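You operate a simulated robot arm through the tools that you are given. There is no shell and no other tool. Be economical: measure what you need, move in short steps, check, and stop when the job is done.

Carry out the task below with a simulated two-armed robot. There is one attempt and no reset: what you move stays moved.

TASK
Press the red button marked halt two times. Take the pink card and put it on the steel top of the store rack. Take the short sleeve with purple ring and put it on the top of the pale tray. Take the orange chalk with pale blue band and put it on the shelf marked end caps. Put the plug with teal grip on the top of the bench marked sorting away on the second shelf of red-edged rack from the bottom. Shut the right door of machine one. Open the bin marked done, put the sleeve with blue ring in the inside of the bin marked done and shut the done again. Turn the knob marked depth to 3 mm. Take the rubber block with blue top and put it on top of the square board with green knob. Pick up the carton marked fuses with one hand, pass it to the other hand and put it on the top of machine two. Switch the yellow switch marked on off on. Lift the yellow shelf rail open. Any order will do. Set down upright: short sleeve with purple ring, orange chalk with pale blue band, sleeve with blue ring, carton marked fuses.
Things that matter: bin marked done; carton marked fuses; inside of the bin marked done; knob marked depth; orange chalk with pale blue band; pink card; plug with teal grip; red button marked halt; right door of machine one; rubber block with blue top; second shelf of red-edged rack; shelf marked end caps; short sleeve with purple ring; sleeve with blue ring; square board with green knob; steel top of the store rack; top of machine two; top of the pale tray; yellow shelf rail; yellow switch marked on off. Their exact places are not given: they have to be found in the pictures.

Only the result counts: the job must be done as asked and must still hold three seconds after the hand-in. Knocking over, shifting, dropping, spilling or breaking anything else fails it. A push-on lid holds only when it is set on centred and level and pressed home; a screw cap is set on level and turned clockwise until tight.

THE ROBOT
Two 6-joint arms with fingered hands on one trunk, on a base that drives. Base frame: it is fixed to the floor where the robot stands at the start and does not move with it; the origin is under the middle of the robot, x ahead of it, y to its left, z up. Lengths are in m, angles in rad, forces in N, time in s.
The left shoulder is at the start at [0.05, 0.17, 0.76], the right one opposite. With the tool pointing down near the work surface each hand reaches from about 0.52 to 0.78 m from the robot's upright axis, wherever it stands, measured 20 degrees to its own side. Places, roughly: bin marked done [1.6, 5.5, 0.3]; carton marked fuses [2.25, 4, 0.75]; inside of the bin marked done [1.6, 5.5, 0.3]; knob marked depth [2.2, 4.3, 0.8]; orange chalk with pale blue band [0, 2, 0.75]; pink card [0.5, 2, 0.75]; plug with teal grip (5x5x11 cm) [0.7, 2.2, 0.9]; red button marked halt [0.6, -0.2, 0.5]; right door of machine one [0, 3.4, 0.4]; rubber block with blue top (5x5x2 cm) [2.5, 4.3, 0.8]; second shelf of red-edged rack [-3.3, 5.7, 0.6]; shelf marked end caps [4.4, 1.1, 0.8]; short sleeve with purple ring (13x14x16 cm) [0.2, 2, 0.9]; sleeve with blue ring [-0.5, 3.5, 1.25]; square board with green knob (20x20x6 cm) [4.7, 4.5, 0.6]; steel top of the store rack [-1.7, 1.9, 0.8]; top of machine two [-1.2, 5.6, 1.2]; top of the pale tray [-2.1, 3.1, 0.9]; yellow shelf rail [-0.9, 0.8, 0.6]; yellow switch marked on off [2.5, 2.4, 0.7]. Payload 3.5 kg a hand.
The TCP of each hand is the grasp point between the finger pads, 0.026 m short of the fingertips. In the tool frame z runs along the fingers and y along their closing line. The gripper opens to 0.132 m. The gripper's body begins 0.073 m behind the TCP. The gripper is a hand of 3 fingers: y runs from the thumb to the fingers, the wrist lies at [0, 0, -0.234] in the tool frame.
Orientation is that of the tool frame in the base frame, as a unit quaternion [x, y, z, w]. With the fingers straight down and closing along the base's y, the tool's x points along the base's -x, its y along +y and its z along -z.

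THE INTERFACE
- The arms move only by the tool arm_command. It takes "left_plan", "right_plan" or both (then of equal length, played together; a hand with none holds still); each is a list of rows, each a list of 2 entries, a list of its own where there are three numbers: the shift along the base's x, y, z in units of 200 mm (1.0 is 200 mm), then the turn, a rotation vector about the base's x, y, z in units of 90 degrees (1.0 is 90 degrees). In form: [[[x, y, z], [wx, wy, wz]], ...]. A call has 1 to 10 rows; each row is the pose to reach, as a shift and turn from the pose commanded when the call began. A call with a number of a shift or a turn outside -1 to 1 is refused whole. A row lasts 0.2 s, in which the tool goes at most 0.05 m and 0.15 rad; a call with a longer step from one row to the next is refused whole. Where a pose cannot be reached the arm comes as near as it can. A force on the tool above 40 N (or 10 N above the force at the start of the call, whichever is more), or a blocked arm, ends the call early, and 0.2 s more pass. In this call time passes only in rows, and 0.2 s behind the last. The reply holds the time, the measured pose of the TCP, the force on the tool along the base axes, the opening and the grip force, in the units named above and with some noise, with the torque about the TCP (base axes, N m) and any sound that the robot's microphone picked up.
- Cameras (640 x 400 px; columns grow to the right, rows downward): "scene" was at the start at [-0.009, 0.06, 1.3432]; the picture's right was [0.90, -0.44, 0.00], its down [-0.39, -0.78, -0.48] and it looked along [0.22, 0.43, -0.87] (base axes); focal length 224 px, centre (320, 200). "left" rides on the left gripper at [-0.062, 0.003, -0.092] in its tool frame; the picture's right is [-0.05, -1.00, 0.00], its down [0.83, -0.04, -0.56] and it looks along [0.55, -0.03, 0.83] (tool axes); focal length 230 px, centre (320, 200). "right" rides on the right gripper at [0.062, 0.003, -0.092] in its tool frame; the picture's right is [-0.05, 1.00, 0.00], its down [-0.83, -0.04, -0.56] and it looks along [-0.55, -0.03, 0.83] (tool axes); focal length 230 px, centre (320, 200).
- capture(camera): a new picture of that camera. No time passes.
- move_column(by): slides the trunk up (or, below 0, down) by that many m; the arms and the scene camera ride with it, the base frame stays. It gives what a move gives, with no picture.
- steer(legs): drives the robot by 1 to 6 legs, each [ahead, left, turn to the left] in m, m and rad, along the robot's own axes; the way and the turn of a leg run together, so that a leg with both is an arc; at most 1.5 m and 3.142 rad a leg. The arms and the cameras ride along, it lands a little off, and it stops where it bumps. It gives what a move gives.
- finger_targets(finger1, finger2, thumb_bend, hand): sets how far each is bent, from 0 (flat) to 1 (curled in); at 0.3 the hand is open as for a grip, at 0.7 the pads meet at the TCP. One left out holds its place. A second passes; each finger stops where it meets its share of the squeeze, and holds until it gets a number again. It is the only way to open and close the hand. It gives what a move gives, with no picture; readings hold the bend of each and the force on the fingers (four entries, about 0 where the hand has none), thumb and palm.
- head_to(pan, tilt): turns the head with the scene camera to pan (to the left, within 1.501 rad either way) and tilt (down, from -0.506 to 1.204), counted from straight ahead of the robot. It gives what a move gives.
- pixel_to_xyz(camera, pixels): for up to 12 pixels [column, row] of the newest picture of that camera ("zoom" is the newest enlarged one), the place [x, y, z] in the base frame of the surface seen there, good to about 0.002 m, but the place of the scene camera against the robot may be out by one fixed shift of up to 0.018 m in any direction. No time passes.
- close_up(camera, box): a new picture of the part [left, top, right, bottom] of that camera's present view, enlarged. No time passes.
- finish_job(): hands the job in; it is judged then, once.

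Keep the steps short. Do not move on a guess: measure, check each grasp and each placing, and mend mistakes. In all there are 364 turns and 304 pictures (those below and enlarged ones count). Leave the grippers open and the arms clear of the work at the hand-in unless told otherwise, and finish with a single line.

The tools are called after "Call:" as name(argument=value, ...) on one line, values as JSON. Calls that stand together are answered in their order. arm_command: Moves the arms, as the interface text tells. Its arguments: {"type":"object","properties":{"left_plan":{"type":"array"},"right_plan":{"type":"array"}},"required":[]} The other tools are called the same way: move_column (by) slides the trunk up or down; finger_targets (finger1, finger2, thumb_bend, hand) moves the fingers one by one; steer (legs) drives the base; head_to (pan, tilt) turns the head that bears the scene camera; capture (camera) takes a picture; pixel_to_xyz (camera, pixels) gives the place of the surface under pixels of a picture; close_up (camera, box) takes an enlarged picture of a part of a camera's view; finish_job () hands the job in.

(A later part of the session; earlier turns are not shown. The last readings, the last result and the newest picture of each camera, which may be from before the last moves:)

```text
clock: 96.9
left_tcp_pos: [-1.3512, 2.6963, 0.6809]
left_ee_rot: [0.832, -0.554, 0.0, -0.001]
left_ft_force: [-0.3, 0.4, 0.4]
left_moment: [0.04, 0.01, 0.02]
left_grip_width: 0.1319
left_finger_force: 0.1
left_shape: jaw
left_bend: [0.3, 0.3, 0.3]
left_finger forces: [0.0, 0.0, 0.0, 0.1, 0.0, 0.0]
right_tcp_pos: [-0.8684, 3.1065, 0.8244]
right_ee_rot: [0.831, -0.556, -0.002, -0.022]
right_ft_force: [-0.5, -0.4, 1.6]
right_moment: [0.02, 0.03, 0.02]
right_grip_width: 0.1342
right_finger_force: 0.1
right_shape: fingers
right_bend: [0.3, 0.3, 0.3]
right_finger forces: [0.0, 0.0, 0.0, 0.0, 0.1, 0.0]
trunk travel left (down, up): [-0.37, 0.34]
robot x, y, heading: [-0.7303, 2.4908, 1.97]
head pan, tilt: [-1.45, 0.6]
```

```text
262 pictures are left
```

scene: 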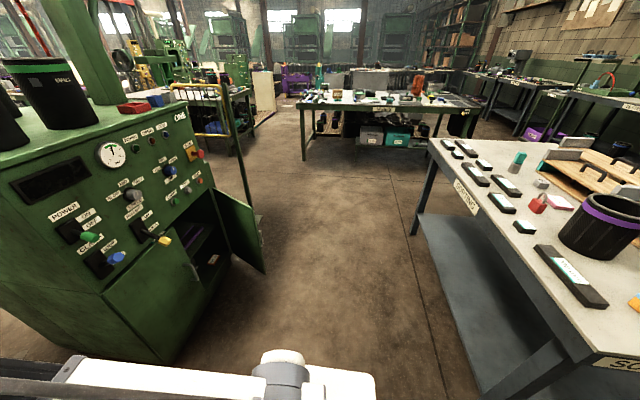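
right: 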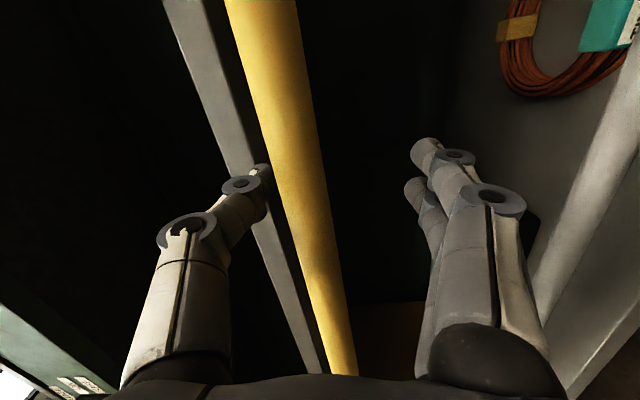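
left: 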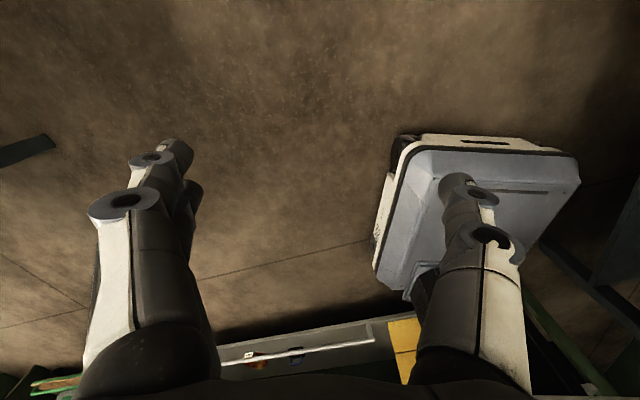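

Now I see the purple-ring sleeve (600,225), orange chalk (635,300), pink card (560,203), teal plug (519,160) and machine one's open right door. I'll measure these.

Call:
close_up(camera="scene", box=[420, 130, 640, 330])

Call:
pixel_to_xyz(camera="scene", pixels=[[600, 205], [600, 240], [636, 300], [560, 203], [519, 160], [516, 168], [580, 300], [538, 205], [610, 365], [430, 140], [265, 270], [220, 200]])

```text
2.00 times, centred on (530, 230) of scene
```

zoom: 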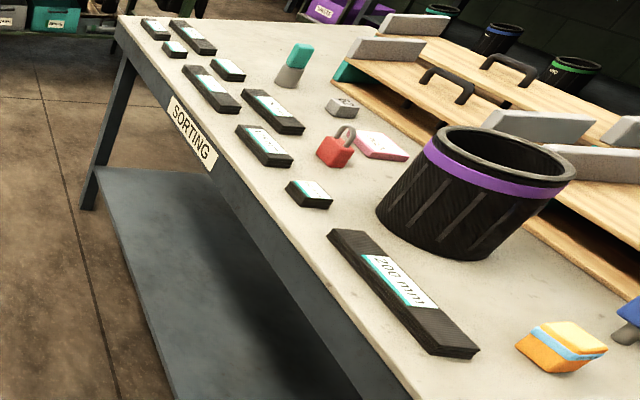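

```text
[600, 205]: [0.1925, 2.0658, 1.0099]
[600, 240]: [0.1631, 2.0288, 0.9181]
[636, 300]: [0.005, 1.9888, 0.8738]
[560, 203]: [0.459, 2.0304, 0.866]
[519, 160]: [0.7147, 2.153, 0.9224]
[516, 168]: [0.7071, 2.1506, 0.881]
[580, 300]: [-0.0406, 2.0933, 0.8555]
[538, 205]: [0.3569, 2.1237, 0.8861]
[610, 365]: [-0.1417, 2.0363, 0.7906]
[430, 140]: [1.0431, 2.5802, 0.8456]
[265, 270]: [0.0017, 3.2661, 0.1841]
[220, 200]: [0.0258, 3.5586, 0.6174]
```

Bench top z≈0.846. I'll raise the trunk 0.3 m so the hands clear the bench, back up a little, turn right to face the bench from its far side, and slide along it.

Call:
move_column(by=0.3)

Call:
steer(legs=[[-0.2, 0, 0], [0, 0, -3.142]])

Call:
head_to(pan=0.5, tilt=0.7)

Call:
capture(camera="scene")

```text
clock: 99.9
left_tcp_pos: [-1.3511, 2.6974, 0.9792]
left_ee_rot: [0.833, -0.554, 0.0, 0.001]
left_ft_force: [0.2, 1.1, 0.1]
left_moment: [0.01, 0.03, -0.03]
left_grip_width: 0.1321
left_finger_force: 0.1
left_shape: jaw
left_bend: [0.3, 0.3, 0.3]
left_finger forces: [0.0, 0.1, 0.0, 0.0, 0.0, 0.0]
right_tcp_pos: [-0.869, 3.1054, 1.1237]
right_ee_rot: [0.831, -0.556, -0.001, -0.021]
right_ft_force: [0.1, -0.9, 0.0]
right_moment: [-0.04, 0.04, 0.01]
right_grip_width: 0.1341
right_finger_force: 0.1
right_shape: fingers
right_bend: [0.3, 0.3, 0.3]
right_finger forces: [0.0, 0.1, 0.1, 0.0, 0.0, 0.2]
trunk travel left (down, up): [-0.67, 0.04]
robot x, y, heading: [-0.7285, 2.488, 1.965]
head pan, tilt: [-1.45, 0.6]
```

```text
refused: -3.142 is not a number from -3.14159 to 3.14159
```

```text
clock: 101.8
left_tcp_pos: [-1.3513, 2.6963, 0.98]
left_ee_rot: [0.832, -0.555, 0.001, 0.0]
left_ft_force: [0.2, 0.1, -0.2]
left_moment: [0.0, 0.0, 0.01]
left_grip_width: 0.1317
left_finger_force: 0.0
left_shape: jaw
left_bend: [0.3, 0.3, 0.3]
left_finger forces: [0.0, 0.0, 0.0, 0.0, 0.0, 0.0]
right_tcp_pos: [-0.8692, 3.1065, 1.1239]
right_ee_rot: [0.831, -0.556, -0.001, -0.021]
right_ft_force: [-0.6, -0.8, -0.1]
right_moment: [0.0, 0.0, 0.01]
right_grip_width: 0.1338
right_finger_force: 0.1
right_shape: fingers
right_bend: [0.3, 0.3, 0.3]
right_finger forces: [0.0, 0.0, 0.0, 0.0, 0.0, 0.1]
trunk travel left (down, up): [-0.67, 0.04]
robot x, y, heading: [-0.7299, 2.4894, 1.964]
head pan, tilt: [0.499, 0.7]
```

```text
260 pictures are left
```

scene: 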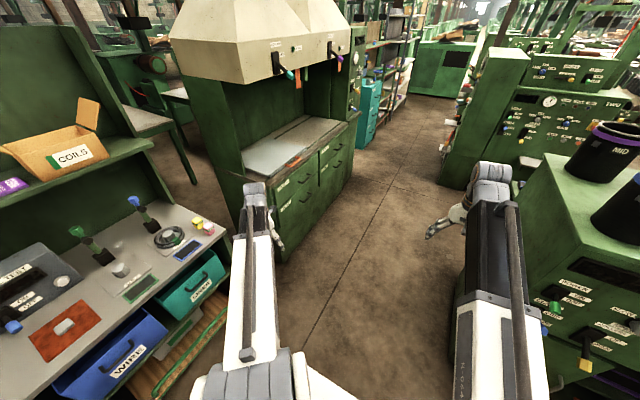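

Turn value refused; I'll repeat with -3.14.

Call:
steer(legs=[[-0.2, 0, 0], [0, 0, -3.14]])

Call:
capture(camera="scene")

```text
clock: 110.9
left_tcp_pos: [-0.0469, 2.0599, 0.9799]
left_ee_rot: [0.58, 0.814, 0.001, 0.001]
left_ft_force: [1.1, 0.5, 0.1]
left_moment: [0.0, 0.02, 0.04]
left_grip_width: 0.1319
left_finger_force: 0.0
left_shape: jaw
left_bend: [0.3, 0.3, 0.3]
left_finger forces: [0.1, 0.1, 0.0, 0.0, 0.0, 0.0]
right_tcp_pos: [-0.5543, 1.6839, 1.1233]
right_ee_rot: [0.583, 0.812, -0.021, 0.001]
right_ft_force: [-0.4, 0.6, -0.1]
right_moment: [-0.03, 0.02, -0.04]
right_grip_width: 0.1339
right_finger_force: 0.0
right_shape: fingers
right_bend: [0.3, 0.3, 0.3]
right_finger forces: [0.1, 0.0, 0.1, 0.1, 0.1, 0.0]
trunk travel left (down, up): [-0.67, 0.04]
robot x, y, heading: [-0.6543, 2.3069, -1.241]
head pan, tilt: [0.499, 0.7]
```

```text
259 pictures are left
```

scene: 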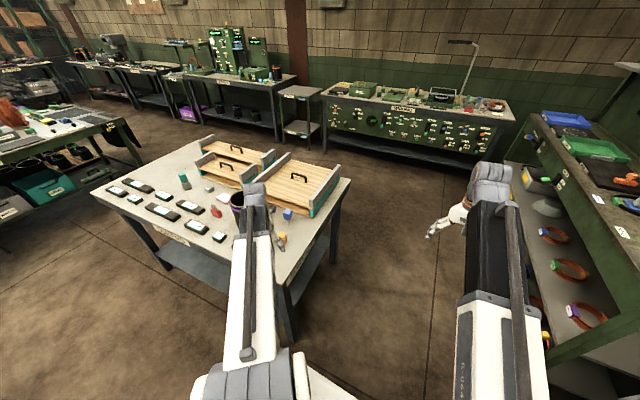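

I'll square up, back off slightly, and slide left along the bench's far side.

Call:
steer(legs=[[0, 0, 0.053], [-0.22, 0, 0], [0, 0.85, 0]])

Call:
head_to(pan=0, tilt=0.9)

Call:
capture(camera="scene")

```text
clock: 117.0
left_tcp_pos: [0.6464, 2.6078, 0.9797]
left_ee_rot: [0.556, 0.831, 0.0, 0.0]
left_ft_force: [-0.1, 0.3, 0.7]
left_moment: [0.0, 0.01, -0.02]
left_grip_width: 0.1319
left_finger_force: 0.1
left_shape: jaw
left_bend: [0.3, 0.3, 0.3]
left_finger forces: [0.1, 0.1, 0.1, 0.1, 0.0, 0.1]
right_tcp_pos: [0.1614, 2.2015, 1.1242]
right_ee_rot: [0.557, 0.83, -0.022, 0.001]
right_ft_force: [-0.7, -0.7, 0.4]
right_moment: [-0.04, -0.02, -0.03]
right_grip_width: 0.1339
right_finger_force: 0.1
right_shape: fingers
right_bend: [0.3, 0.3, 0.3]
right_finger forces: [0.1, 0.1, 0.1, 0.0, 0.0, 0.0]
trunk travel left (down, up): [-0.67, 0.04]
robot x, y, heading: [0.0247, 2.8188, -1.183]
head pan, tilt: [0.499, 0.7]
```

```text
clock: 117.9
left_tcp_pos: [0.6464, 2.608, 0.98]
left_ee_rot: [0.557, 0.831, 0.0, 0.0]
left_ft_force: [-0.2, 0.4, -0.6]
left_moment: [0.0, 0.0, -0.02]
left_grip_width: 0.1319
left_finger_force: 0.1
left_shape: jaw
left_bend: [0.3, 0.3, 0.3]
left_finger forces: [0.1, 0.0, 0.0, 0.0, 0.1, 0.1]
right_tcp_pos: [0.1609, 2.2012, 1.1235]
right_ee_rot: [0.558, 0.83, -0.022, 0.001]
right_ft_force: [0.2, -0.1, 0.9]
right_moment: [-0.02, 0.07, -0.01]
right_grip_width: 0.1339
right_finger_force: 0.1
right_shape: fingers
right_bend: [0.3, 0.3, 0.3]
right_finger forces: [0.1, 0.0, 0.0, 0.0, 0.0, 0.1]
trunk travel left (down, up): [-0.67, 0.04]
robot x, y, heading: [0.0261, 2.8159, -1.181]
head pan, tilt: [0.0, 0.901]
```

```text
258 pictures are left
```

scene: 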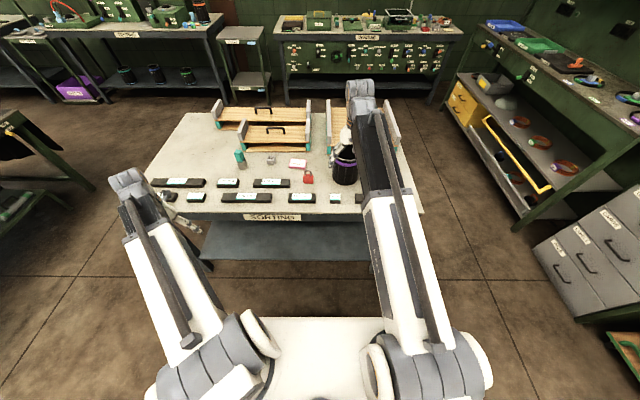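

I'll view with the right-hand camera over the sleeve.

Call:
capture(camera="right")

Call:
pixel_to_xyz(camera="scene", pixels=[[298, 163], [290, 161], [306, 162], [345, 152], [239, 157], [308, 178]])

```text
257 pictures are left
```

right: 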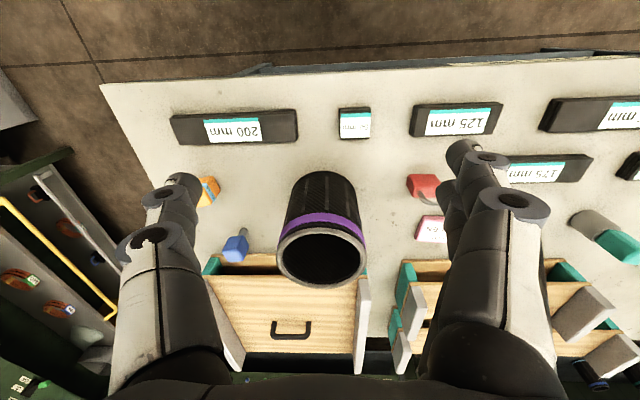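

```text
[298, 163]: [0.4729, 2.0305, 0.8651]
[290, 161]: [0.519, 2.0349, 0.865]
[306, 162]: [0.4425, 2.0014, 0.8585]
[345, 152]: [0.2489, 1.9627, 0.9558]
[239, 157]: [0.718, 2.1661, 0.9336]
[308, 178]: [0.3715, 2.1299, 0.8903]
```

Call:
pixel_to_xyz(camera="right", pixels=[[279, 250], [363, 250], [320, 225], [320, 284], [288, 232], [354, 232], [290, 275], [350, 275], [208, 192], [430, 230], [236, 248], [615, 245]])

```text
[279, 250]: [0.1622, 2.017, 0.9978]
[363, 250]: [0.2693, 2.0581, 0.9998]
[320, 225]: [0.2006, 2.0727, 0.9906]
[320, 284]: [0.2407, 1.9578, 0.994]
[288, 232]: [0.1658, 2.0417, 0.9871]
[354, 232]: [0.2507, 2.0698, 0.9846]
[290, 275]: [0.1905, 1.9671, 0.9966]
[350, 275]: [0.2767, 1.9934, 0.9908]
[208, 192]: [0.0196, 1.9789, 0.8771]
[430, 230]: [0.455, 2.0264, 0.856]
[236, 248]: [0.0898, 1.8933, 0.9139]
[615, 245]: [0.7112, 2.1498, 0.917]
```

The sleeve centre is (0.218,2.022), rim z≈0.998, width ≈0.125. I'll open the right hand wider than normal (bend 0.12) so it can grip the sleeve from outside, drive 0.15 m ahead, and fix the small tool tilt.

Call:
finger_targets(hand="right", finger1=0.12, finger2=0.12, thumb_bend=0.12)

Call:
steer(legs=[[0.15, 0, 0]])

Call:
arm_command(right_plan=[[[0, 0, 0], [0.024, -0.0146, 0]]])

Call:
capture(camera="right")

```text
clock: 118.9
left_tcp_pos: [0.6472, 2.608, 0.9794]
left_ee_rot: [0.556, 0.831, 0.0, 0.0]
left_ft_force: [-0.2, -0.7, 0.7]
left_moment: [-0.05, 0.01, 0.02]
left_grip_width: 0.132
left_finger_force: 0.1
left_shape: jaw
left_bend: [0.3, 0.3, 0.3]
left_finger forces: [0.0, 0.0, 0.0, 0.0, 0.0, 0.0]
right_tcp_pos: [0.161, 2.2013, 1.1238]
right_ee_rot: [0.558, 0.83, -0.022, 0.001]
right_ft_force: [-0.4, -0.5, 0.7]
right_moment: [-0.04, -0.03, 0.01]
right_grip_width: 0.1686
right_finger_force: 0.2
right_shape: fingers
right_bend: [0.12, 0.12, 0.12]
right_finger forces: [0.1, 0.0, 0.0, 0.0, 0.0, 0.0]
trunk travel left (down, up): [-0.67, 0.04]
robot x, y, heading: [0.0263, 2.8199, -1.18]
head pan, tilt: [0.0, 0.901]
```

```text
clock: 120.3
left_tcp_pos: [0.7026, 2.4708, 0.9805]
left_ee_rot: [0.556, 0.831, 0.0, -0.001]
left_ft_force: [0.8, 0.6, -0.7]
left_moment: [0.03, 0.01, 0.0]
left_grip_width: 0.1317
left_finger_force: 0.0
left_shape: jaw
left_bend: [0.3, 0.3, 0.3]
left_finger forces: [0.0, 0.0, 0.0, 0.0, 0.0, 0.0]
right_tcp_pos: [0.2185, 2.064, 1.1232]
right_ee_rot: [0.559, 0.829, -0.022, 0.001]
right_ft_force: [0.5, 0.1, -0.1]
right_moment: [0.05, 0.04, 0.03]
right_grip_width: 0.1685
right_finger_force: 0.0
right_shape: fingers
right_bend: [0.12, 0.12, 0.12]
right_finger forces: [0.0, 0.0, 0.0, 0.0, 0.0, 0.1]
trunk travel left (down, up): [-0.67, 0.04]
robot x, y, heading: [0.0838, 2.6822, -1.184]
head pan, tilt: [0.0, 0.901]
```

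```text
clock: 120.7
left_tcp_pos: [0.7015, 2.4719, 0.9804]
left_ee_rot: [0.556, 0.831, 0.001, -0.001]
left_ft_force: [0.7, -0.3, 0.2]
left_moment: [0.0, -0.01, -0.04]
left_grip_width: 0.132
left_finger_force: 0.1
left_shape: jaw
left_bend: [0.3, 0.3, 0.3]
left_finger forces: [0.1, 0.0, 0.0, 0.0, 0.1, 0.0]
right_tcp_pos: [0.2175, 2.0646, 1.1236]
right_ee_rot: [0.558, 0.83, 0.001, 0.0]
right_ft_force: [0.3, -0.6, 0.2]
right_moment: [0.01, 0.02, -0.03]
right_grip_width: 0.1684
right_finger_force: 0.0
right_shape: fingers
right_bend: [0.12, 0.12, 0.12]
right_finger forces: [0.0, 0.0, 0.1, 0.1, 0.0, 0.0]
trunk travel left (down, up): [-0.67, 0.04]
robot x, y, heading: [0.0824, 2.6821, -1.179]
head pan, tilt: [0.0, 0.901]
```

```text
256 pictures are left
```

right: 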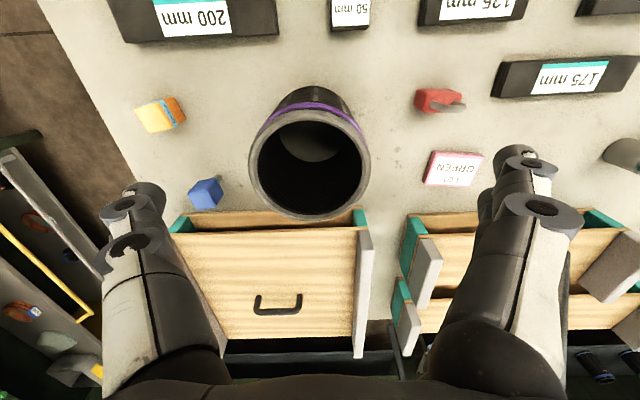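

Call:
pixel_to_xyz(camera="right", pixels=[[251, 160], [368, 160], [310, 218], [312, 112], [265, 200], [356, 200], [262, 130], [356, 130], [455, 170], [430, 160], [475, 178], [160, 115]])

```text
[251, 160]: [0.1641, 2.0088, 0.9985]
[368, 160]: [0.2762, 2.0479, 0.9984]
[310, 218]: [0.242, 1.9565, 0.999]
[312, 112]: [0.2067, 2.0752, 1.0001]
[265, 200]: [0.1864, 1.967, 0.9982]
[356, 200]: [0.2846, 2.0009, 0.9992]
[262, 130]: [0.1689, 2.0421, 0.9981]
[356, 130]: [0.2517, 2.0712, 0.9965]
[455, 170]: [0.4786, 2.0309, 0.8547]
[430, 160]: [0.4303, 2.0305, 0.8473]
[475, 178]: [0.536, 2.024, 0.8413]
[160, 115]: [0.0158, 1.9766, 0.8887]
```

Sleeve centre (0.222,2.020), rim z 0.998. I'll centre above it, then descend to TCP z 0.945.

Call:
arm_command(right_plan=[[[0.0225, -0.22, 0], [0, 0, 0]], [[0.0225, -0.22, -0.24], [0, 0, 0]], [[0.0225, -0.22, -0.48], [0, 0, 0]], [[0.0225, -0.22, -0.7], [0, 0, 0]], [[0.0225, -0.22, -0.89], [0, 0, 0]]])

Call:
capture(camera="right")

Call:
close_up(camera="scene", box=[200, 130, 480, 290])

```text
clock: 121.9
left_tcp_pos: [0.702, 2.4713, 0.9813]
left_ee_rot: [0.557, 0.831, -0.001, 0.001]
left_ft_force: [-0.2, -1.0, 0.0]
left_moment: [0.03, -0.05, -0.01]
left_grip_width: 0.1322
left_finger_force: 0.0
left_shape: jaw
left_bend: [0.3, 0.3, 0.3]
left_finger forces: [0.0, 0.0, 0.0, 0.0, 0.0, 0.0]
right_tcp_pos: [0.2216, 2.0206, 0.9672]
right_ee_rot: [0.559, 0.829, -0.004, 0.006]
right_ft_force: [-4.8, 6.8, 29.2]
right_moment: [-0.69, 0.96, -0.21]
right_grip_width: 0.1789
right_finger_force: 17.5
right_shape: fingers
right_bend: [0.11, 0.11, 0.0]
right_finger forces: [3.8, 6.6, 0.0, 0.1, 24.4, 0.0]
trunk travel left (down, up): [-0.67, 0.04]
robot x, y, heading: [0.0818, 2.6792, -1.178]
head pan, tilt: [0.0, 0.901]
stopped in row 5 (right hand): the force on the tool passed its limit at 65 N (the readings are from after the stop); the commanded pose is now the measured one
```

```text
255 pictures are left
```

right: 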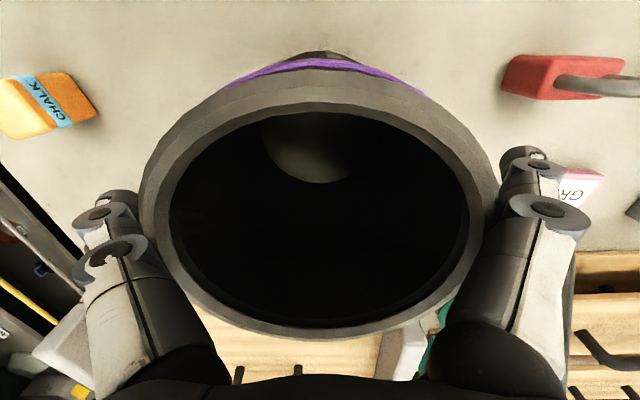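

```text
2.29 times, centred on (340, 210) of scene
```

zoom: 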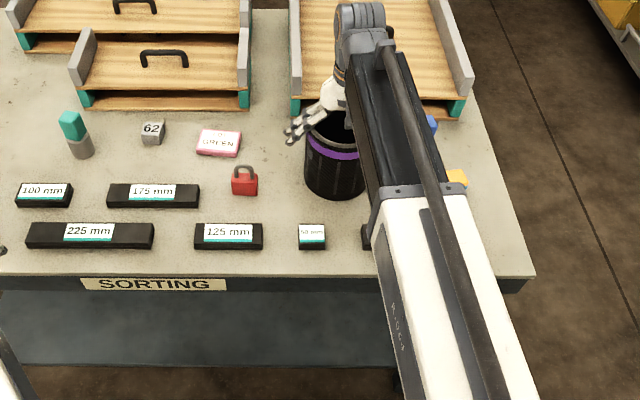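

The finger roots wedge on the 13.5 cm rim. I'll go up 15 mm and try closing there to feel whether a tip grip from outside holds.

Call:
arm_command(right_plan=[[[0, 0, 0.075], [0, 0, 0]]])

Call:
finger_targets(hand="right", finger1=0.5, finger2=0.5, thumb_bend=0.5)

Call:
capture(camera="right")

```text
clock: 122.3
left_tcp_pos: [0.7022, 2.4719, 0.9797]
left_ee_rot: [0.557, 0.83, 0.0, 0.001]
left_ft_force: [-0.1, 1.1, 0.2]
left_moment: [0.02, -0.03, 0.01]
left_grip_width: 0.1321
left_finger_force: 0.0
left_shape: jaw
left_bend: [0.3, 0.3, 0.3]
left_finger forces: [0.0, 0.0, 0.0, 0.1, 0.0, 0.1]
right_tcp_pos: [0.2235, 2.0185, 0.9769]
right_ee_rot: [0.559, 0.829, -0.003, 0.003]
right_ft_force: [-1.1, -0.6, 0.2]
right_moment: [-0.01, -0.09, -0.02]
right_grip_width: 0.1704
right_finger_force: 1.2
right_shape: fingers
right_bend: [0.12, 0.11, 0.1]
right_finger forces: [0.0, 0.3, 0.1, 0.0, 1.8, 0.1]
trunk travel left (down, up): [-0.67, 0.04]
robot x, y, heading: [0.0846, 2.6847, -1.182]
head pan, tilt: [0.0, 0.901]
```

```text
clock: 123.3
left_tcp_pos: [0.7023, 2.4709, 0.9796]
left_ee_rot: [0.557, 0.831, 0.0, 0.0]
left_ft_force: [-0.2, 0.4, 0.2]
left_moment: [-0.02, 0.0, -0.01]
left_grip_width: 0.1318
left_finger_force: 0.2
left_shape: jaw
left_bend: [0.3, 0.3, 0.3]
left_finger forces: [0.0, 0.1, 0.0, 0.0, 0.0, 0.0]
right_tcp_pos: [0.2226, 2.0196, 0.9783]
right_ee_rot: [0.559, 0.829, -0.002, 0.004]
right_ft_force: [-0.4, -0.4, 0.2]
right_moment: [-0.06, 0.04, -0.02]
right_grip_width: 0.1428
right_finger_force: 35.4
right_shape: fingers
right_bend: [0.44, 0.43, 0.44]
right_finger forces: [16.8, 17.2, 0.0, 0.1, 36.5, 0.0]
trunk travel left (down, up): [-0.67, 0.04]
robot x, y, heading: [0.086, 2.6803, -1.183]
head pan, tilt: [0.0, 0.901]
```

```text
253 pictures are left
```

right: 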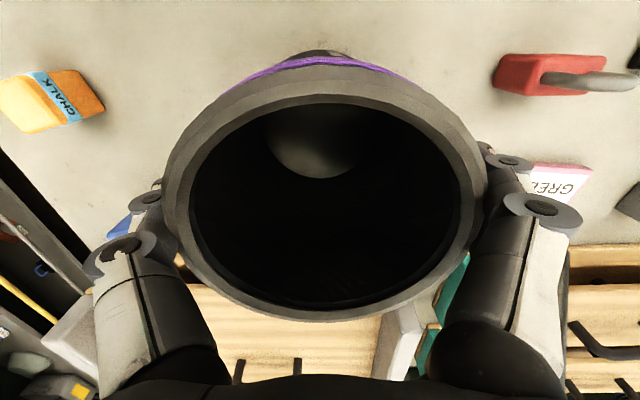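

A firm 36 N grip, fingertips wrapped below the ring. I'll lift 40 mm and check.

Call:
arm_command(right_plan=[[[0, 0, 0.05], [0, 0, 0]], [[0, 0, 0.1], [0, 0, 0]], [[0, 0, 0.2], [0, 0, 0]]])

Call:
capture(camera="right")

Call:
close_up(camera="scene", box=[240, 130, 440, 260])

```text
clock: 124.1
left_tcp_pos: [0.7021, 2.471, 0.9797]
left_ee_rot: [0.557, 0.831, 0.0, -0.001]
left_ft_force: [0.0, -0.7, 0.3]
left_moment: [-0.02, 0.02, 0.01]
left_grip_width: 0.1319
left_finger_force: 0.0
left_shape: jaw
left_bend: [0.3, 0.3, 0.3]
left_finger forces: [0.0, 0.0, 0.0, 0.0, 0.0, 0.1]
right_tcp_pos: [0.2226, 2.0188, 1.0177]
right_ee_rot: [0.559, 0.829, -0.002, 0.003]
right_ft_force: [-0.3, 0.2, -5.4]
right_moment: [0.03, 0.0, -0.01]
right_grip_width: 0.1425
right_finger_force: 34.0
right_shape: fingers
right_bend: [0.44, 0.43, 0.44]
right_finger forces: [17.1, 16.7, 0.0, 0.0, 34.7, 0.0]
trunk travel left (down, up): [-0.67, 0.04]
robot x, y, heading: [0.0831, 2.6829, -1.185]
head pan, tilt: [0.0, 0.901]
```

```text
252 pictures are left
```

right: 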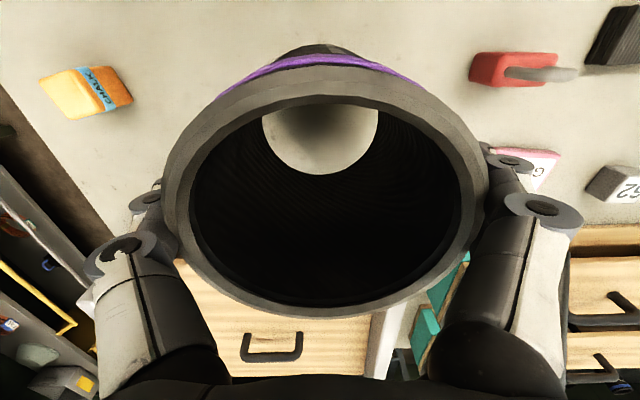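

```text
3.08 times, centred on (340, 195) of scene
```

zoom: 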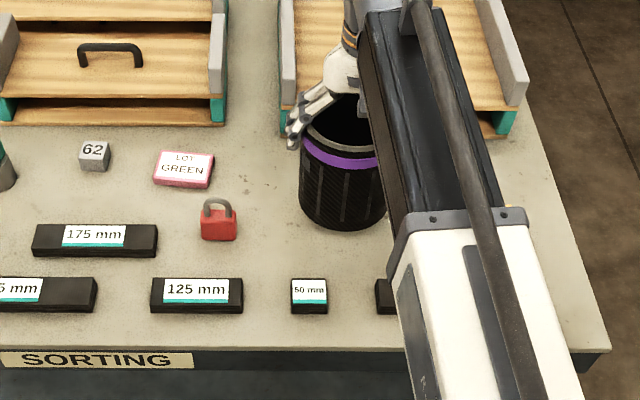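

The sleeve (≈0.55 kg) hangs firmly. I'll lift it 100 mm more, go 60 mm ahead, and set the left hand above the pink card (0.479,2.031).

Call:
arm_command(right_plan=[[[0, 0, 0.2], [0, 0, 0]], [[0, 0, 0.4], [0, 0, 0]], [[0, 0, 0.5], [0, 0, 0]]])

Call:
steer(legs=[[0.06, 0, 0]])

Call:
finger_targets(hand="left", finger1=0.38, finger2=0.38, thumb_bend=0.38)

```text
clock: 124.9
left_tcp_pos: [0.7018, 2.4699, 0.9787]
left_ee_rot: [0.557, 0.831, 0.0, -0.001]
left_ft_force: [0.1, -0.2, -0.3]
left_moment: [0.01, -0.02, 0.0]
left_grip_width: 0.1317
left_finger_force: 0.1
left_shape: jaw
left_bend: [0.3, 0.3, 0.3]
left_finger forces: [0.0, 0.0, 0.1, 0.0, 0.0, 0.1]
right_tcp_pos: [0.2235, 2.0175, 1.1173]
right_ee_rot: [0.559, 0.829, -0.003, 0.004]
right_ft_force: [-0.1, -0.5, -5.4]
right_moment: [0.01, 0.03, -0.01]
right_grip_width: 0.1428
right_finger_force: 34.0
right_shape: fingers
right_bend: [0.44, 0.43, 0.44]
right_finger forces: [16.5, 16.9, 0.1, 0.1, 34.2, 0.1]
trunk travel left (down, up): [-0.67, 0.04]
robot x, y, heading: [0.0835, 2.682, -1.18]
head pan, tilt: [0.0, 0.901]
```

```text
clock: 125.8
left_tcp_pos: [0.7255, 2.4146, 0.979]
left_ee_rot: [0.557, 0.83, 0.001, 0.0]
left_ft_force: [-0.1, -0.3, 0.3]
left_moment: [0.02, 0.0, 0.0]
left_grip_width: 0.1317
left_finger_force: 0.1
left_shape: jaw
left_bend: [0.3, 0.3, 0.3]
left_finger forces: [0.1, 0.0, 0.1, 0.0, 0.1, 0.0]
right_tcp_pos: [0.2468, 1.962, 1.1157]
right_ee_rot: [0.558, 0.83, -0.002, 0.004]
right_ft_force: [0.3, -1.7, -5.1]
right_moment: [-0.01, -0.01, -0.01]
right_grip_width: 0.1422
right_finger_force: 33.0
right_shape: fingers
right_bend: [0.44, 0.43, 0.45]
right_finger forces: [15.6, 17.1, 0.0, 0.1, 33.3, 0.0]
trunk travel left (down, up): [-0.67, 0.04]
robot x, y, heading: [0.107, 2.6287, -1.183]
head pan, tilt: [0.0, 0.901]
```

```text
clock: 126.8
left_tcp_pos: [0.7253, 2.415, 0.979]
left_ee_rot: [0.557, 0.83, 0.001, -0.002]
left_ft_force: [0.0, 0.1, -1.3]
left_moment: [0.02, 0.03, 0.01]
left_grip_width: 0.1091
left_finger_force: 0.1
left_shape: fingers
left_bend: [0.38, 0.38, 0.38]
left_finger forces: [0.1, 0.0, 0.1, 0.1, 0.0, 0.0]
right_tcp_pos: [0.2469, 1.963, 1.1163]
right_ee_rot: [0.559, 0.829, -0.003, 0.004]
right_ft_force: [0.1, -0.9, -6.0]
right_moment: [0.02, 0.02, 0.04]
right_grip_width: 0.142
right_finger_force: 32.5
right_shape: fingers
right_bend: [0.44, 0.43, 0.45]
right_finger forces: [16.3, 16.0, 0.0, 0.1, 33.1, 0.0]
trunk travel left (down, up): [-0.67, 0.04]
robot x, y, heading: [0.1047, 2.6296, -1.185]
head pan, tilt: [0.0, 0.901]
```

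Call:
arm_command(left_plan=[[[-0.12, -0.19, 0], [0, 0, 0]], [[-0.24, -0.38, 0], [0, 0, 0]], [[-0.37, -0.57, 0], [0, 0, 0]], [[-0.49, -0.76, 0], [0, 0, 0]], [[-0.61, -0.95, 0], [0, 0, 0]]])

Call:
arm_command(left_plan=[[[-0.12, -0.19, 0], [0, 0, 0]], [[-0.24, -0.38, 0], [0, 0, 0]], [[-0.37, -0.57, 0], [0, 0, 0]], [[-0.49, -0.76, 0], [0, 0, 0]], [[-0.6, -0.9, 0], [0, 0, 0]]])

Call:
capture(camera="left")

```text
clock: 128.0
left_tcp_pos: [0.6035, 2.2239, 0.9787]
left_ee_rot: [0.557, 0.831, 0.0, -0.002]
left_ft_force: [0.2, -1.2, -0.7]
left_moment: [-0.02, 0.0, -0.01]
left_grip_width: 0.1088
left_finger_force: 0.1
left_shape: fingers
left_bend: [0.38, 0.38, 0.38]
left_finger forces: [0.1, 0.0, 0.1, 0.1, 0.0, 0.0]
right_tcp_pos: [0.2456, 1.9624, 1.1175]
right_ee_rot: [0.559, 0.829, -0.003, 0.004]
right_ft_force: [-0.7, -0.5, -6.6]
right_moment: [0.0, 0.01, -0.01]
right_grip_width: 0.1421
right_finger_force: 32.4
right_shape: fingers
right_bend: [0.44, 0.43, 0.45]
right_finger forces: [16.0, 16.2, 0.0, 0.1, 32.9, 0.1]
trunk travel left (down, up): [-0.67, 0.04]
robot x, y, heading: [0.1064, 2.6255, -1.181]
head pan, tilt: [0.0, 0.901]
```

```text
clock: 129.2
left_tcp_pos: [0.4829, 2.0443, 0.9783]
left_ee_rot: [0.556, 0.831, 0.001, -0.001]
left_ft_force: [-0.8, 0.3, 0.3]
left_moment: [0.01, -0.04, -0.01]
left_grip_width: 0.1089
left_finger_force: 0.1
left_shape: fingers
left_bend: [0.38, 0.38, 0.38]
left_finger forces: [0.0, 0.0, 0.0, 0.1, 0.0, 0.0]
right_tcp_pos: [0.2457, 1.9629, 1.1167]
right_ee_rot: [0.558, 0.83, -0.002, 0.005]
right_ft_force: [0.3, 0.4, -6.3]
right_moment: [0.01, 0.01, -0.01]
right_grip_width: 0.1422
right_finger_force: 32.6
right_shape: fingers
right_bend: [0.44, 0.43, 0.45]
right_finger forces: [16.0, 16.0, 0.1, 0.1, 32.7, 0.1]
trunk travel left (down, up): [-0.67, 0.04]
robot x, y, heading: [0.1104, 2.6223, -1.182]
head pan, tilt: [0.0, 0.901]
```

```text
250 pictures are left
```

left: 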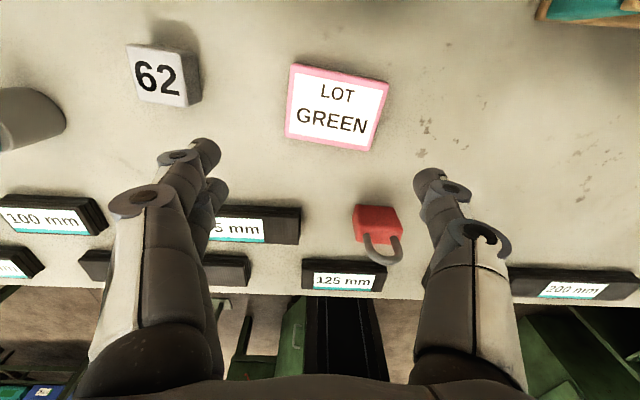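

Call:
pixel_to_xyz(camera="left", pixels=[[337, 107], [292, 66], [388, 84], [371, 150], [287, 135], [300, 30], [160, 75], [190, 95], [378, 220], [240, 225], [340, 265]])

```text
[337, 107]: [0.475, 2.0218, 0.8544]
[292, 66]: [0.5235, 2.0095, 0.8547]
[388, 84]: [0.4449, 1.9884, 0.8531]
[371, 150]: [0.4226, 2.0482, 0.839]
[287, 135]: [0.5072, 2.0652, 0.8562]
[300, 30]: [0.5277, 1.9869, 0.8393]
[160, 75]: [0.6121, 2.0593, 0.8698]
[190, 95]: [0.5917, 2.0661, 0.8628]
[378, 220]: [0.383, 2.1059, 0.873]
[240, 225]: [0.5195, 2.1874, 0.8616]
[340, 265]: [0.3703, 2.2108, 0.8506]
```

The card's centre is (0.476,2.027), top z 0.854, table z 0.839; it's turned 7° from my hand. I'll align the left tool and go down to just above the table.

Call:
arm_command(left_plan=[[[-0.0345, -0.0875, 0], [0, 0, -0.08]], [[-0.0345, -0.0875, -0.2], [0, 0, -0.08]], [[-0.0345, -0.0875, -0.4], [0, 0, -0.08]], [[-0.0345, -0.0875, -0.48], [0, 0, -0.08]], [[-0.0345, -0.0875, -0.53], [0, 0, -0.08]]])

Call:
capture(camera="left")

```text
clock: 130.4
left_tcp_pos: [0.4772, 2.0281, 0.8754]
left_ee_rot: [0.608, 0.794, 0.001, 0.0]
left_ft_force: [-0.1, 1.1, 0.7]
left_moment: [-0.01, 0.03, 0.01]
left_grip_width: 0.1087
left_finger_force: 0.1
left_shape: fingers
left_bend: [0.38, 0.38, 0.38]
left_finger forces: [0.0, 0.0, 0.0, 0.0, 0.1, 0.0]
right_tcp_pos: [0.2454, 1.9626, 1.1166]
right_ee_rot: [0.558, 0.83, -0.003, 0.004]
right_ft_force: [0.8, 0.4, -6.4]
right_moment: [0.01, 0.0, -0.01]
right_grip_width: 0.1418
right_finger_force: 31.9
right_shape: fingers
right_bend: [0.44, 0.43, 0.45]
right_finger forces: [16.1, 16.0, 0.0, 0.0, 32.6, 0.0]
trunk travel left (down, up): [-0.67, 0.04]
robot x, y, heading: [0.1032, 2.6258, -1.176]
head pan, tilt: [0.0, 0.901]
```

```text
249 pictures are left
```

left: 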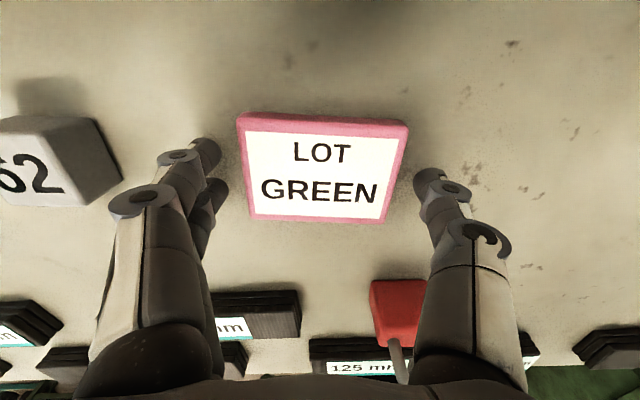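

Fingers straddle the card. I'll go down 8 mm more and close gently.

Call:
arm_command(left_plan=[[[0, 0, -0.02], [0, 0, 0]], [[0, 0, -0.04], [0, 0, 0]]])

Call:
finger_targets(hand="left", finger1=0.55, finger2=0.55, thumb_bend=0.55)

Call:
capture(camera="left")

```text
clock: 131.0
left_tcp_pos: [0.4746, 2.0293, 0.8688]
left_ee_rot: [0.608, 0.794, -0.001, 0.001]
left_ft_force: [0.6, 0.6, 22.2]
left_moment: [0.06, -0.08, 0.07]
left_grip_width: 0.1091
left_finger_force: 11.0
left_shape: fingers
left_bend: [0.38, 0.38, 0.38]
left_finger forces: [4.5, 7.1, 0.0, 0.0, 10.5, 0.0]
right_tcp_pos: [0.2455, 1.9642, 1.1174]
right_ee_rot: [0.559, 0.829, -0.003, 0.005]
right_ft_force: [0.2, 0.3, -5.7]
right_moment: [0.04, 0.01, -0.01]
right_grip_width: 0.1421
right_finger_force: 31.8
right_shape: fingers
right_bend: [0.44, 0.43, 0.45]
right_finger forces: [16.1, 15.9, 0.0, 0.0, 32.6, 0.1]
trunk travel left (down, up): [-0.67, 0.04]
robot x, y, heading: [0.11, 2.6287, -1.186]
head pan, tilt: [0.0, 0.901]
```

```text
clock: 131.5
left_tcp_pos: [0.4767, 2.0276, 0.8714]
left_ee_rot: [0.607, 0.795, -0.002, 0.005]
left_ft_force: [-0.8, 3.5, 20.0]
left_moment: [0.4, -0.68, 0.16]
left_grip_width: 0.0826
left_finger_force: 21.9
left_shape: fingers
left_bend: [0.48, 0.48, 0.5]
left_finger forces: [11.9, 17.7, 0.1, 0.0, 14.3, 0.0]
right_tcp_pos: [0.2448, 1.963, 1.1171]
right_ee_rot: [0.559, 0.829, -0.004, 0.005]
right_ft_force: [-0.2, -0.4, -5.2]
right_moment: [0.02, 0.01, 0.0]
right_grip_width: 0.1419
right_finger_force: 32.7
right_shape: fingers
right_bend: [0.44, 0.43, 0.45]
right_finger forces: [15.8, 16.3, 0.0, 0.1, 32.7, 0.1]
trunk travel left (down, up): [-0.67, 0.04]
robot x, y, heading: [0.1023, 2.6234, -1.183]
head pan, tilt: [0.0, 0.901]
stopped (left hand): the force on the tool passed its limit at 42 N (the readings are from after the stop); the commanded pose is now the measured one
```

```text
248 pictures are left
```

left: 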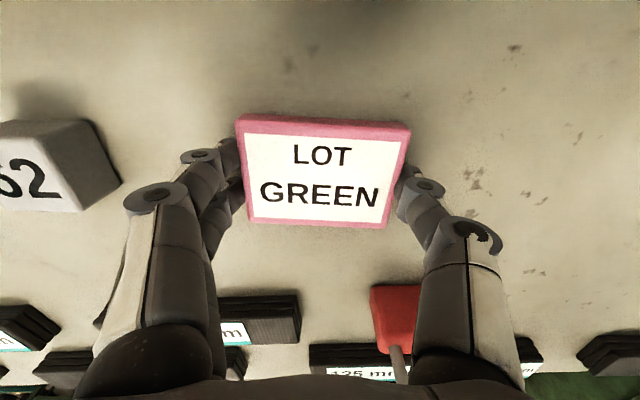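

The tips rest on the table with the card between them. I'll lift 4 mm to relieve and squeeze.

Call:
arm_command(left_plan=[[[0, 0, 0.018], [0, 0, 0]]])

Call:
finger_targets(hand="left", finger1=0.62, finger2=0.62, thumb_bend=0.62)

Call:
arm_command(left_plan=[[[0, 0, 0.05], [0, 0, 0]], [[0, 0, 0.1], [0, 0, 0]], [[0, 0, 0.25], [0, 0, 0]], [[0, 0, 0.5], [0, 0, 0]]])

Call:
capture(camera="left")

```text
clock: 131.9
left_tcp_pos: [0.4773, 2.027, 0.8716]
left_ee_rot: [0.608, 0.794, -0.001, 0.002]
left_ft_force: [1.5, 1.5, 4.8]
left_moment: [0.12, -0.34, 0.02]
left_grip_width: 0.0827
left_finger_force: 14.1
left_shape: fingers
left_bend: [0.47, 0.48, 0.5]
left_finger forces: [9.2, 8.3, 0.0, 0.0, 11.9, 0.1]
right_tcp_pos: [0.2454, 1.9642, 1.1165]
right_ee_rot: [0.558, 0.83, -0.002, 0.004]
right_ft_force: [-0.6, 1.1, -5.8]
right_moment: [0.02, 0.01, 0.02]
right_grip_width: 0.1419
right_finger_force: 31.7
right_shape: fingers
right_bend: [0.44, 0.43, 0.45]
right_finger forces: [16.2, 15.7, 0.1, 0.0, 32.4, 0.0]
trunk travel left (down, up): [-0.67, 0.04]
robot x, y, heading: [0.1047, 2.625, -1.183]
head pan, tilt: [0.0, 0.901]
```

```text
clock: 132.9
left_tcp_pos: [0.4777, 2.0265, 0.8717]
left_ee_rot: [0.608, 0.794, -0.001, 0.003]
left_ft_force: [-0.3, 0.1, -0.6]
left_moment: [0.04, 0.0, 0.01]
left_grip_width: 0.0819
left_finger_force: 19.6
left_shape: fingers
left_bend: [0.46, 0.47, 0.53]
left_finger forces: [9.7, 10.1, 0.0, 0.1, 19.6, 0.1]
right_tcp_pos: [0.2456, 1.9626, 1.1161]
right_ee_rot: [0.559, 0.829, -0.002, 0.005]
right_ft_force: [0.1, -0.1, -6.2]
right_moment: [0.01, 0.02, -0.02]
right_grip_width: 0.1419
right_finger_force: 32.2
right_shape: fingers
right_bend: [0.44, 0.43, 0.45]
right_finger forces: [16.0, 15.9, 0.0, 0.0, 32.4, 0.0]
trunk travel left (down, up): [-0.67, 0.04]
robot x, y, heading: [0.105, 2.6255, -1.186]
head pan, tilt: [0.0, 0.901]
```

```text
clock: 133.9
left_tcp_pos: [0.479, 2.0259, 0.9728]
left_ee_rot: [0.609, 0.793, -0.001, 0.003]
left_ft_force: [0.3, 0.8, -0.7]
left_moment: [-0.01, -0.01, 0.02]
left_grip_width: 0.0821
left_finger_force: 19.7
left_shape: fingers
left_bend: [0.46, 0.46, 0.53]
left_finger forces: [9.8, 9.8, 0.0, 0.0, 19.3, 0.0]
right_tcp_pos: [0.2462, 1.9642, 1.1167]
right_ee_rot: [0.558, 0.83, -0.003, 0.003]
right_ft_force: [0.4, -0.3, -5.5]
right_moment: [0.01, 0.01, 0.0]
right_grip_width: 0.142
right_finger_force: 31.8
right_shape: fingers
right_bend: [0.44, 0.43, 0.45]
right_finger forces: [16.2, 15.6, 0.0, 0.0, 32.5, 0.0]
trunk travel left (down, up): [-0.67, 0.04]
robot x, y, heading: [0.1071, 2.628, -1.181]
head pan, tilt: [0.0, 0.901]
```

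```text
247 pictures are left
```

left: 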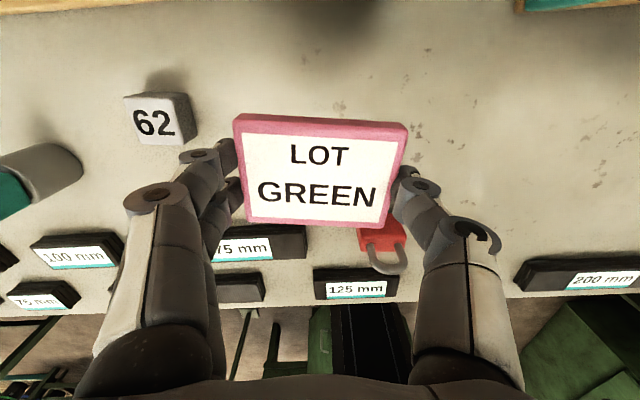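

Card in hand. I'll back off from the bench, slide right toward the store side, and look right (west) before turning.

Call:
steer(legs=[[-0.2, 0, 0], [0, -0.75, 0]])

Call:
head_to(pan=-1.4, tilt=0.55)

Call:
capture(camera="scene")

```text
clock: 139.2
left_tcp_pos: [-0.2915, 1.926, 0.9738]
left_ee_rot: [0.608, 0.794, -0.001, 0.003]
left_ft_force: [0.0, 0.1, -1.2]
left_moment: [0.02, -0.01, -0.01]
left_grip_width: 0.0821
left_finger_force: 19.6
left_shape: fingers
left_bend: [0.46, 0.46, 0.53]
left_finger forces: [9.7, 9.7, 0.0, 0.0, 19.5, 0.1]
right_tcp_pos: [-0.5245, 1.8618, 1.117]
right_ee_rot: [0.558, 0.83, -0.003, 0.004]
right_ft_force: [0.5, 0.7, -5.3]
right_moment: [-0.02, 0.04, -0.03]
right_grip_width: 0.142
right_finger_force: 31.7
right_shape: fingers
right_bend: [0.44, 0.43, 0.45]
right_finger forces: [16.1, 15.7, 0.1, 0.1, 32.3, 0.0]
trunk travel left (down, up): [-0.67, 0.04]
robot x, y, heading: [-0.6633, 2.526, -1.183]
head pan, tilt: [0.0, 0.901]
```

```text
clock: 140.7
left_tcp_pos: [-0.2914, 1.9253, 0.9727]
left_ee_rot: [0.608, 0.794, -0.002, 0.003]
left_ft_force: [-0.1, -1.2, -1.7]
left_moment: [-0.02, 0.04, 0.03]
left_grip_width: 0.0819
left_finger_force: 19.6
left_shape: fingers
left_bend: [0.46, 0.46, 0.53]
left_finger forces: [9.7, 9.7, 0.1, 0.0, 19.4, 0.0]
right_tcp_pos: [-0.5234, 1.8618, 1.1181]
right_ee_rot: [0.559, 0.829, -0.003, 0.005]
right_ft_force: [-0.1, -0.1, -5.5]
right_moment: [-0.01, -0.01, 0.0]
right_grip_width: 0.1417
right_finger_force: 31.8
right_shape: fingers
right_bend: [0.44, 0.43, 0.45]
right_finger forces: [16.0, 15.7, 0.1, 0.0, 32.2, 0.0]
trunk travel left (down, up): [-0.67, 0.04]
robot x, y, heading: [-0.6648, 2.5298, -1.184]
head pan, tilt: [-1.4, 0.55]
```

```text
246 pictures are left
```

scene: 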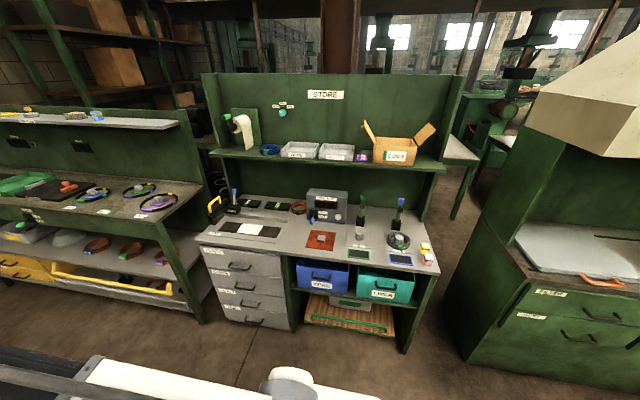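

I see the STORE rack with its steel top, and a pale tray on the hooded bench at right (590,245). I'll zoom into both and measure.

Call:
close_up(camera="scene", box=[190, 180, 450, 280])

Call:
pixel_to_xyz(camera="scene", pixels=[[200, 240], [434, 272], [280, 232], [275, 245], [290, 255], [320, 240], [440, 200], [255, 195], [320, 310], [590, 245], [530, 235], [620, 275]])

Call:
close_up(camera="scene", box=[480, 180, 640, 300])

```text
2.46 times, centred on (320, 230) of scene
```

zoom: 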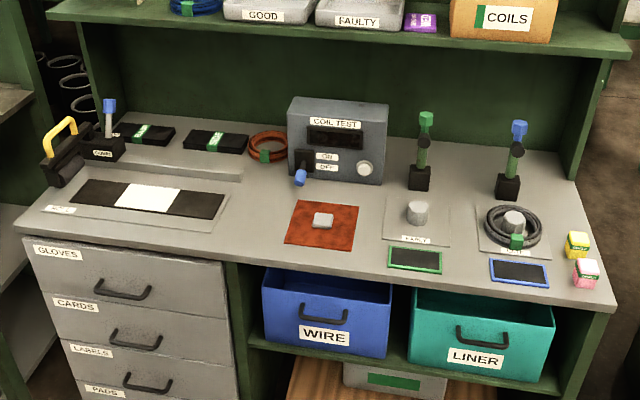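

```text
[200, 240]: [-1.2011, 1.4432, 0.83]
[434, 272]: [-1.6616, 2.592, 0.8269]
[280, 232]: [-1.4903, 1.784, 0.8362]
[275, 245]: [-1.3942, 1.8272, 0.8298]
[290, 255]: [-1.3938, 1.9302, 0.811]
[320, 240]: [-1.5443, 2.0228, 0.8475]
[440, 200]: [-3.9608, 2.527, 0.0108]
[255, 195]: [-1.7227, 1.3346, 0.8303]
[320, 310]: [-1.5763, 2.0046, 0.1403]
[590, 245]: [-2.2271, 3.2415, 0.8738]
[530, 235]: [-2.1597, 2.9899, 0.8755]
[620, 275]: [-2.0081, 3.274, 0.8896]
```

```text
3.33 times, centred on (560, 240) of scene
```

zoom: 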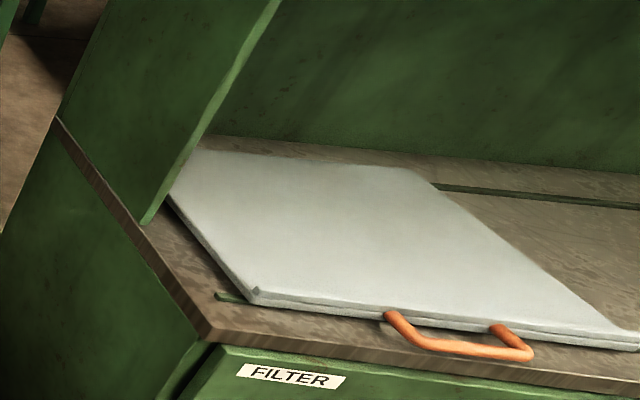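

Call:
pixel_to_xyz(camera="scene", pixels=[[293, 239], [293, 245], [295, 232], [300, 243], [307, 243], [277, 240], [285, 228], [282, 244]])

```text
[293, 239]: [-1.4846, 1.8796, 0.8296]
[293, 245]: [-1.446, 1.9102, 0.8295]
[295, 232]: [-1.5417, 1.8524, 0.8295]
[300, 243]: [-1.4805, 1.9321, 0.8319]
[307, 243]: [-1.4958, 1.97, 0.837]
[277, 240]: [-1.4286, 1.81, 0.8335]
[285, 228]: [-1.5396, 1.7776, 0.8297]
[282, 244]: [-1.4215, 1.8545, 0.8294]
```

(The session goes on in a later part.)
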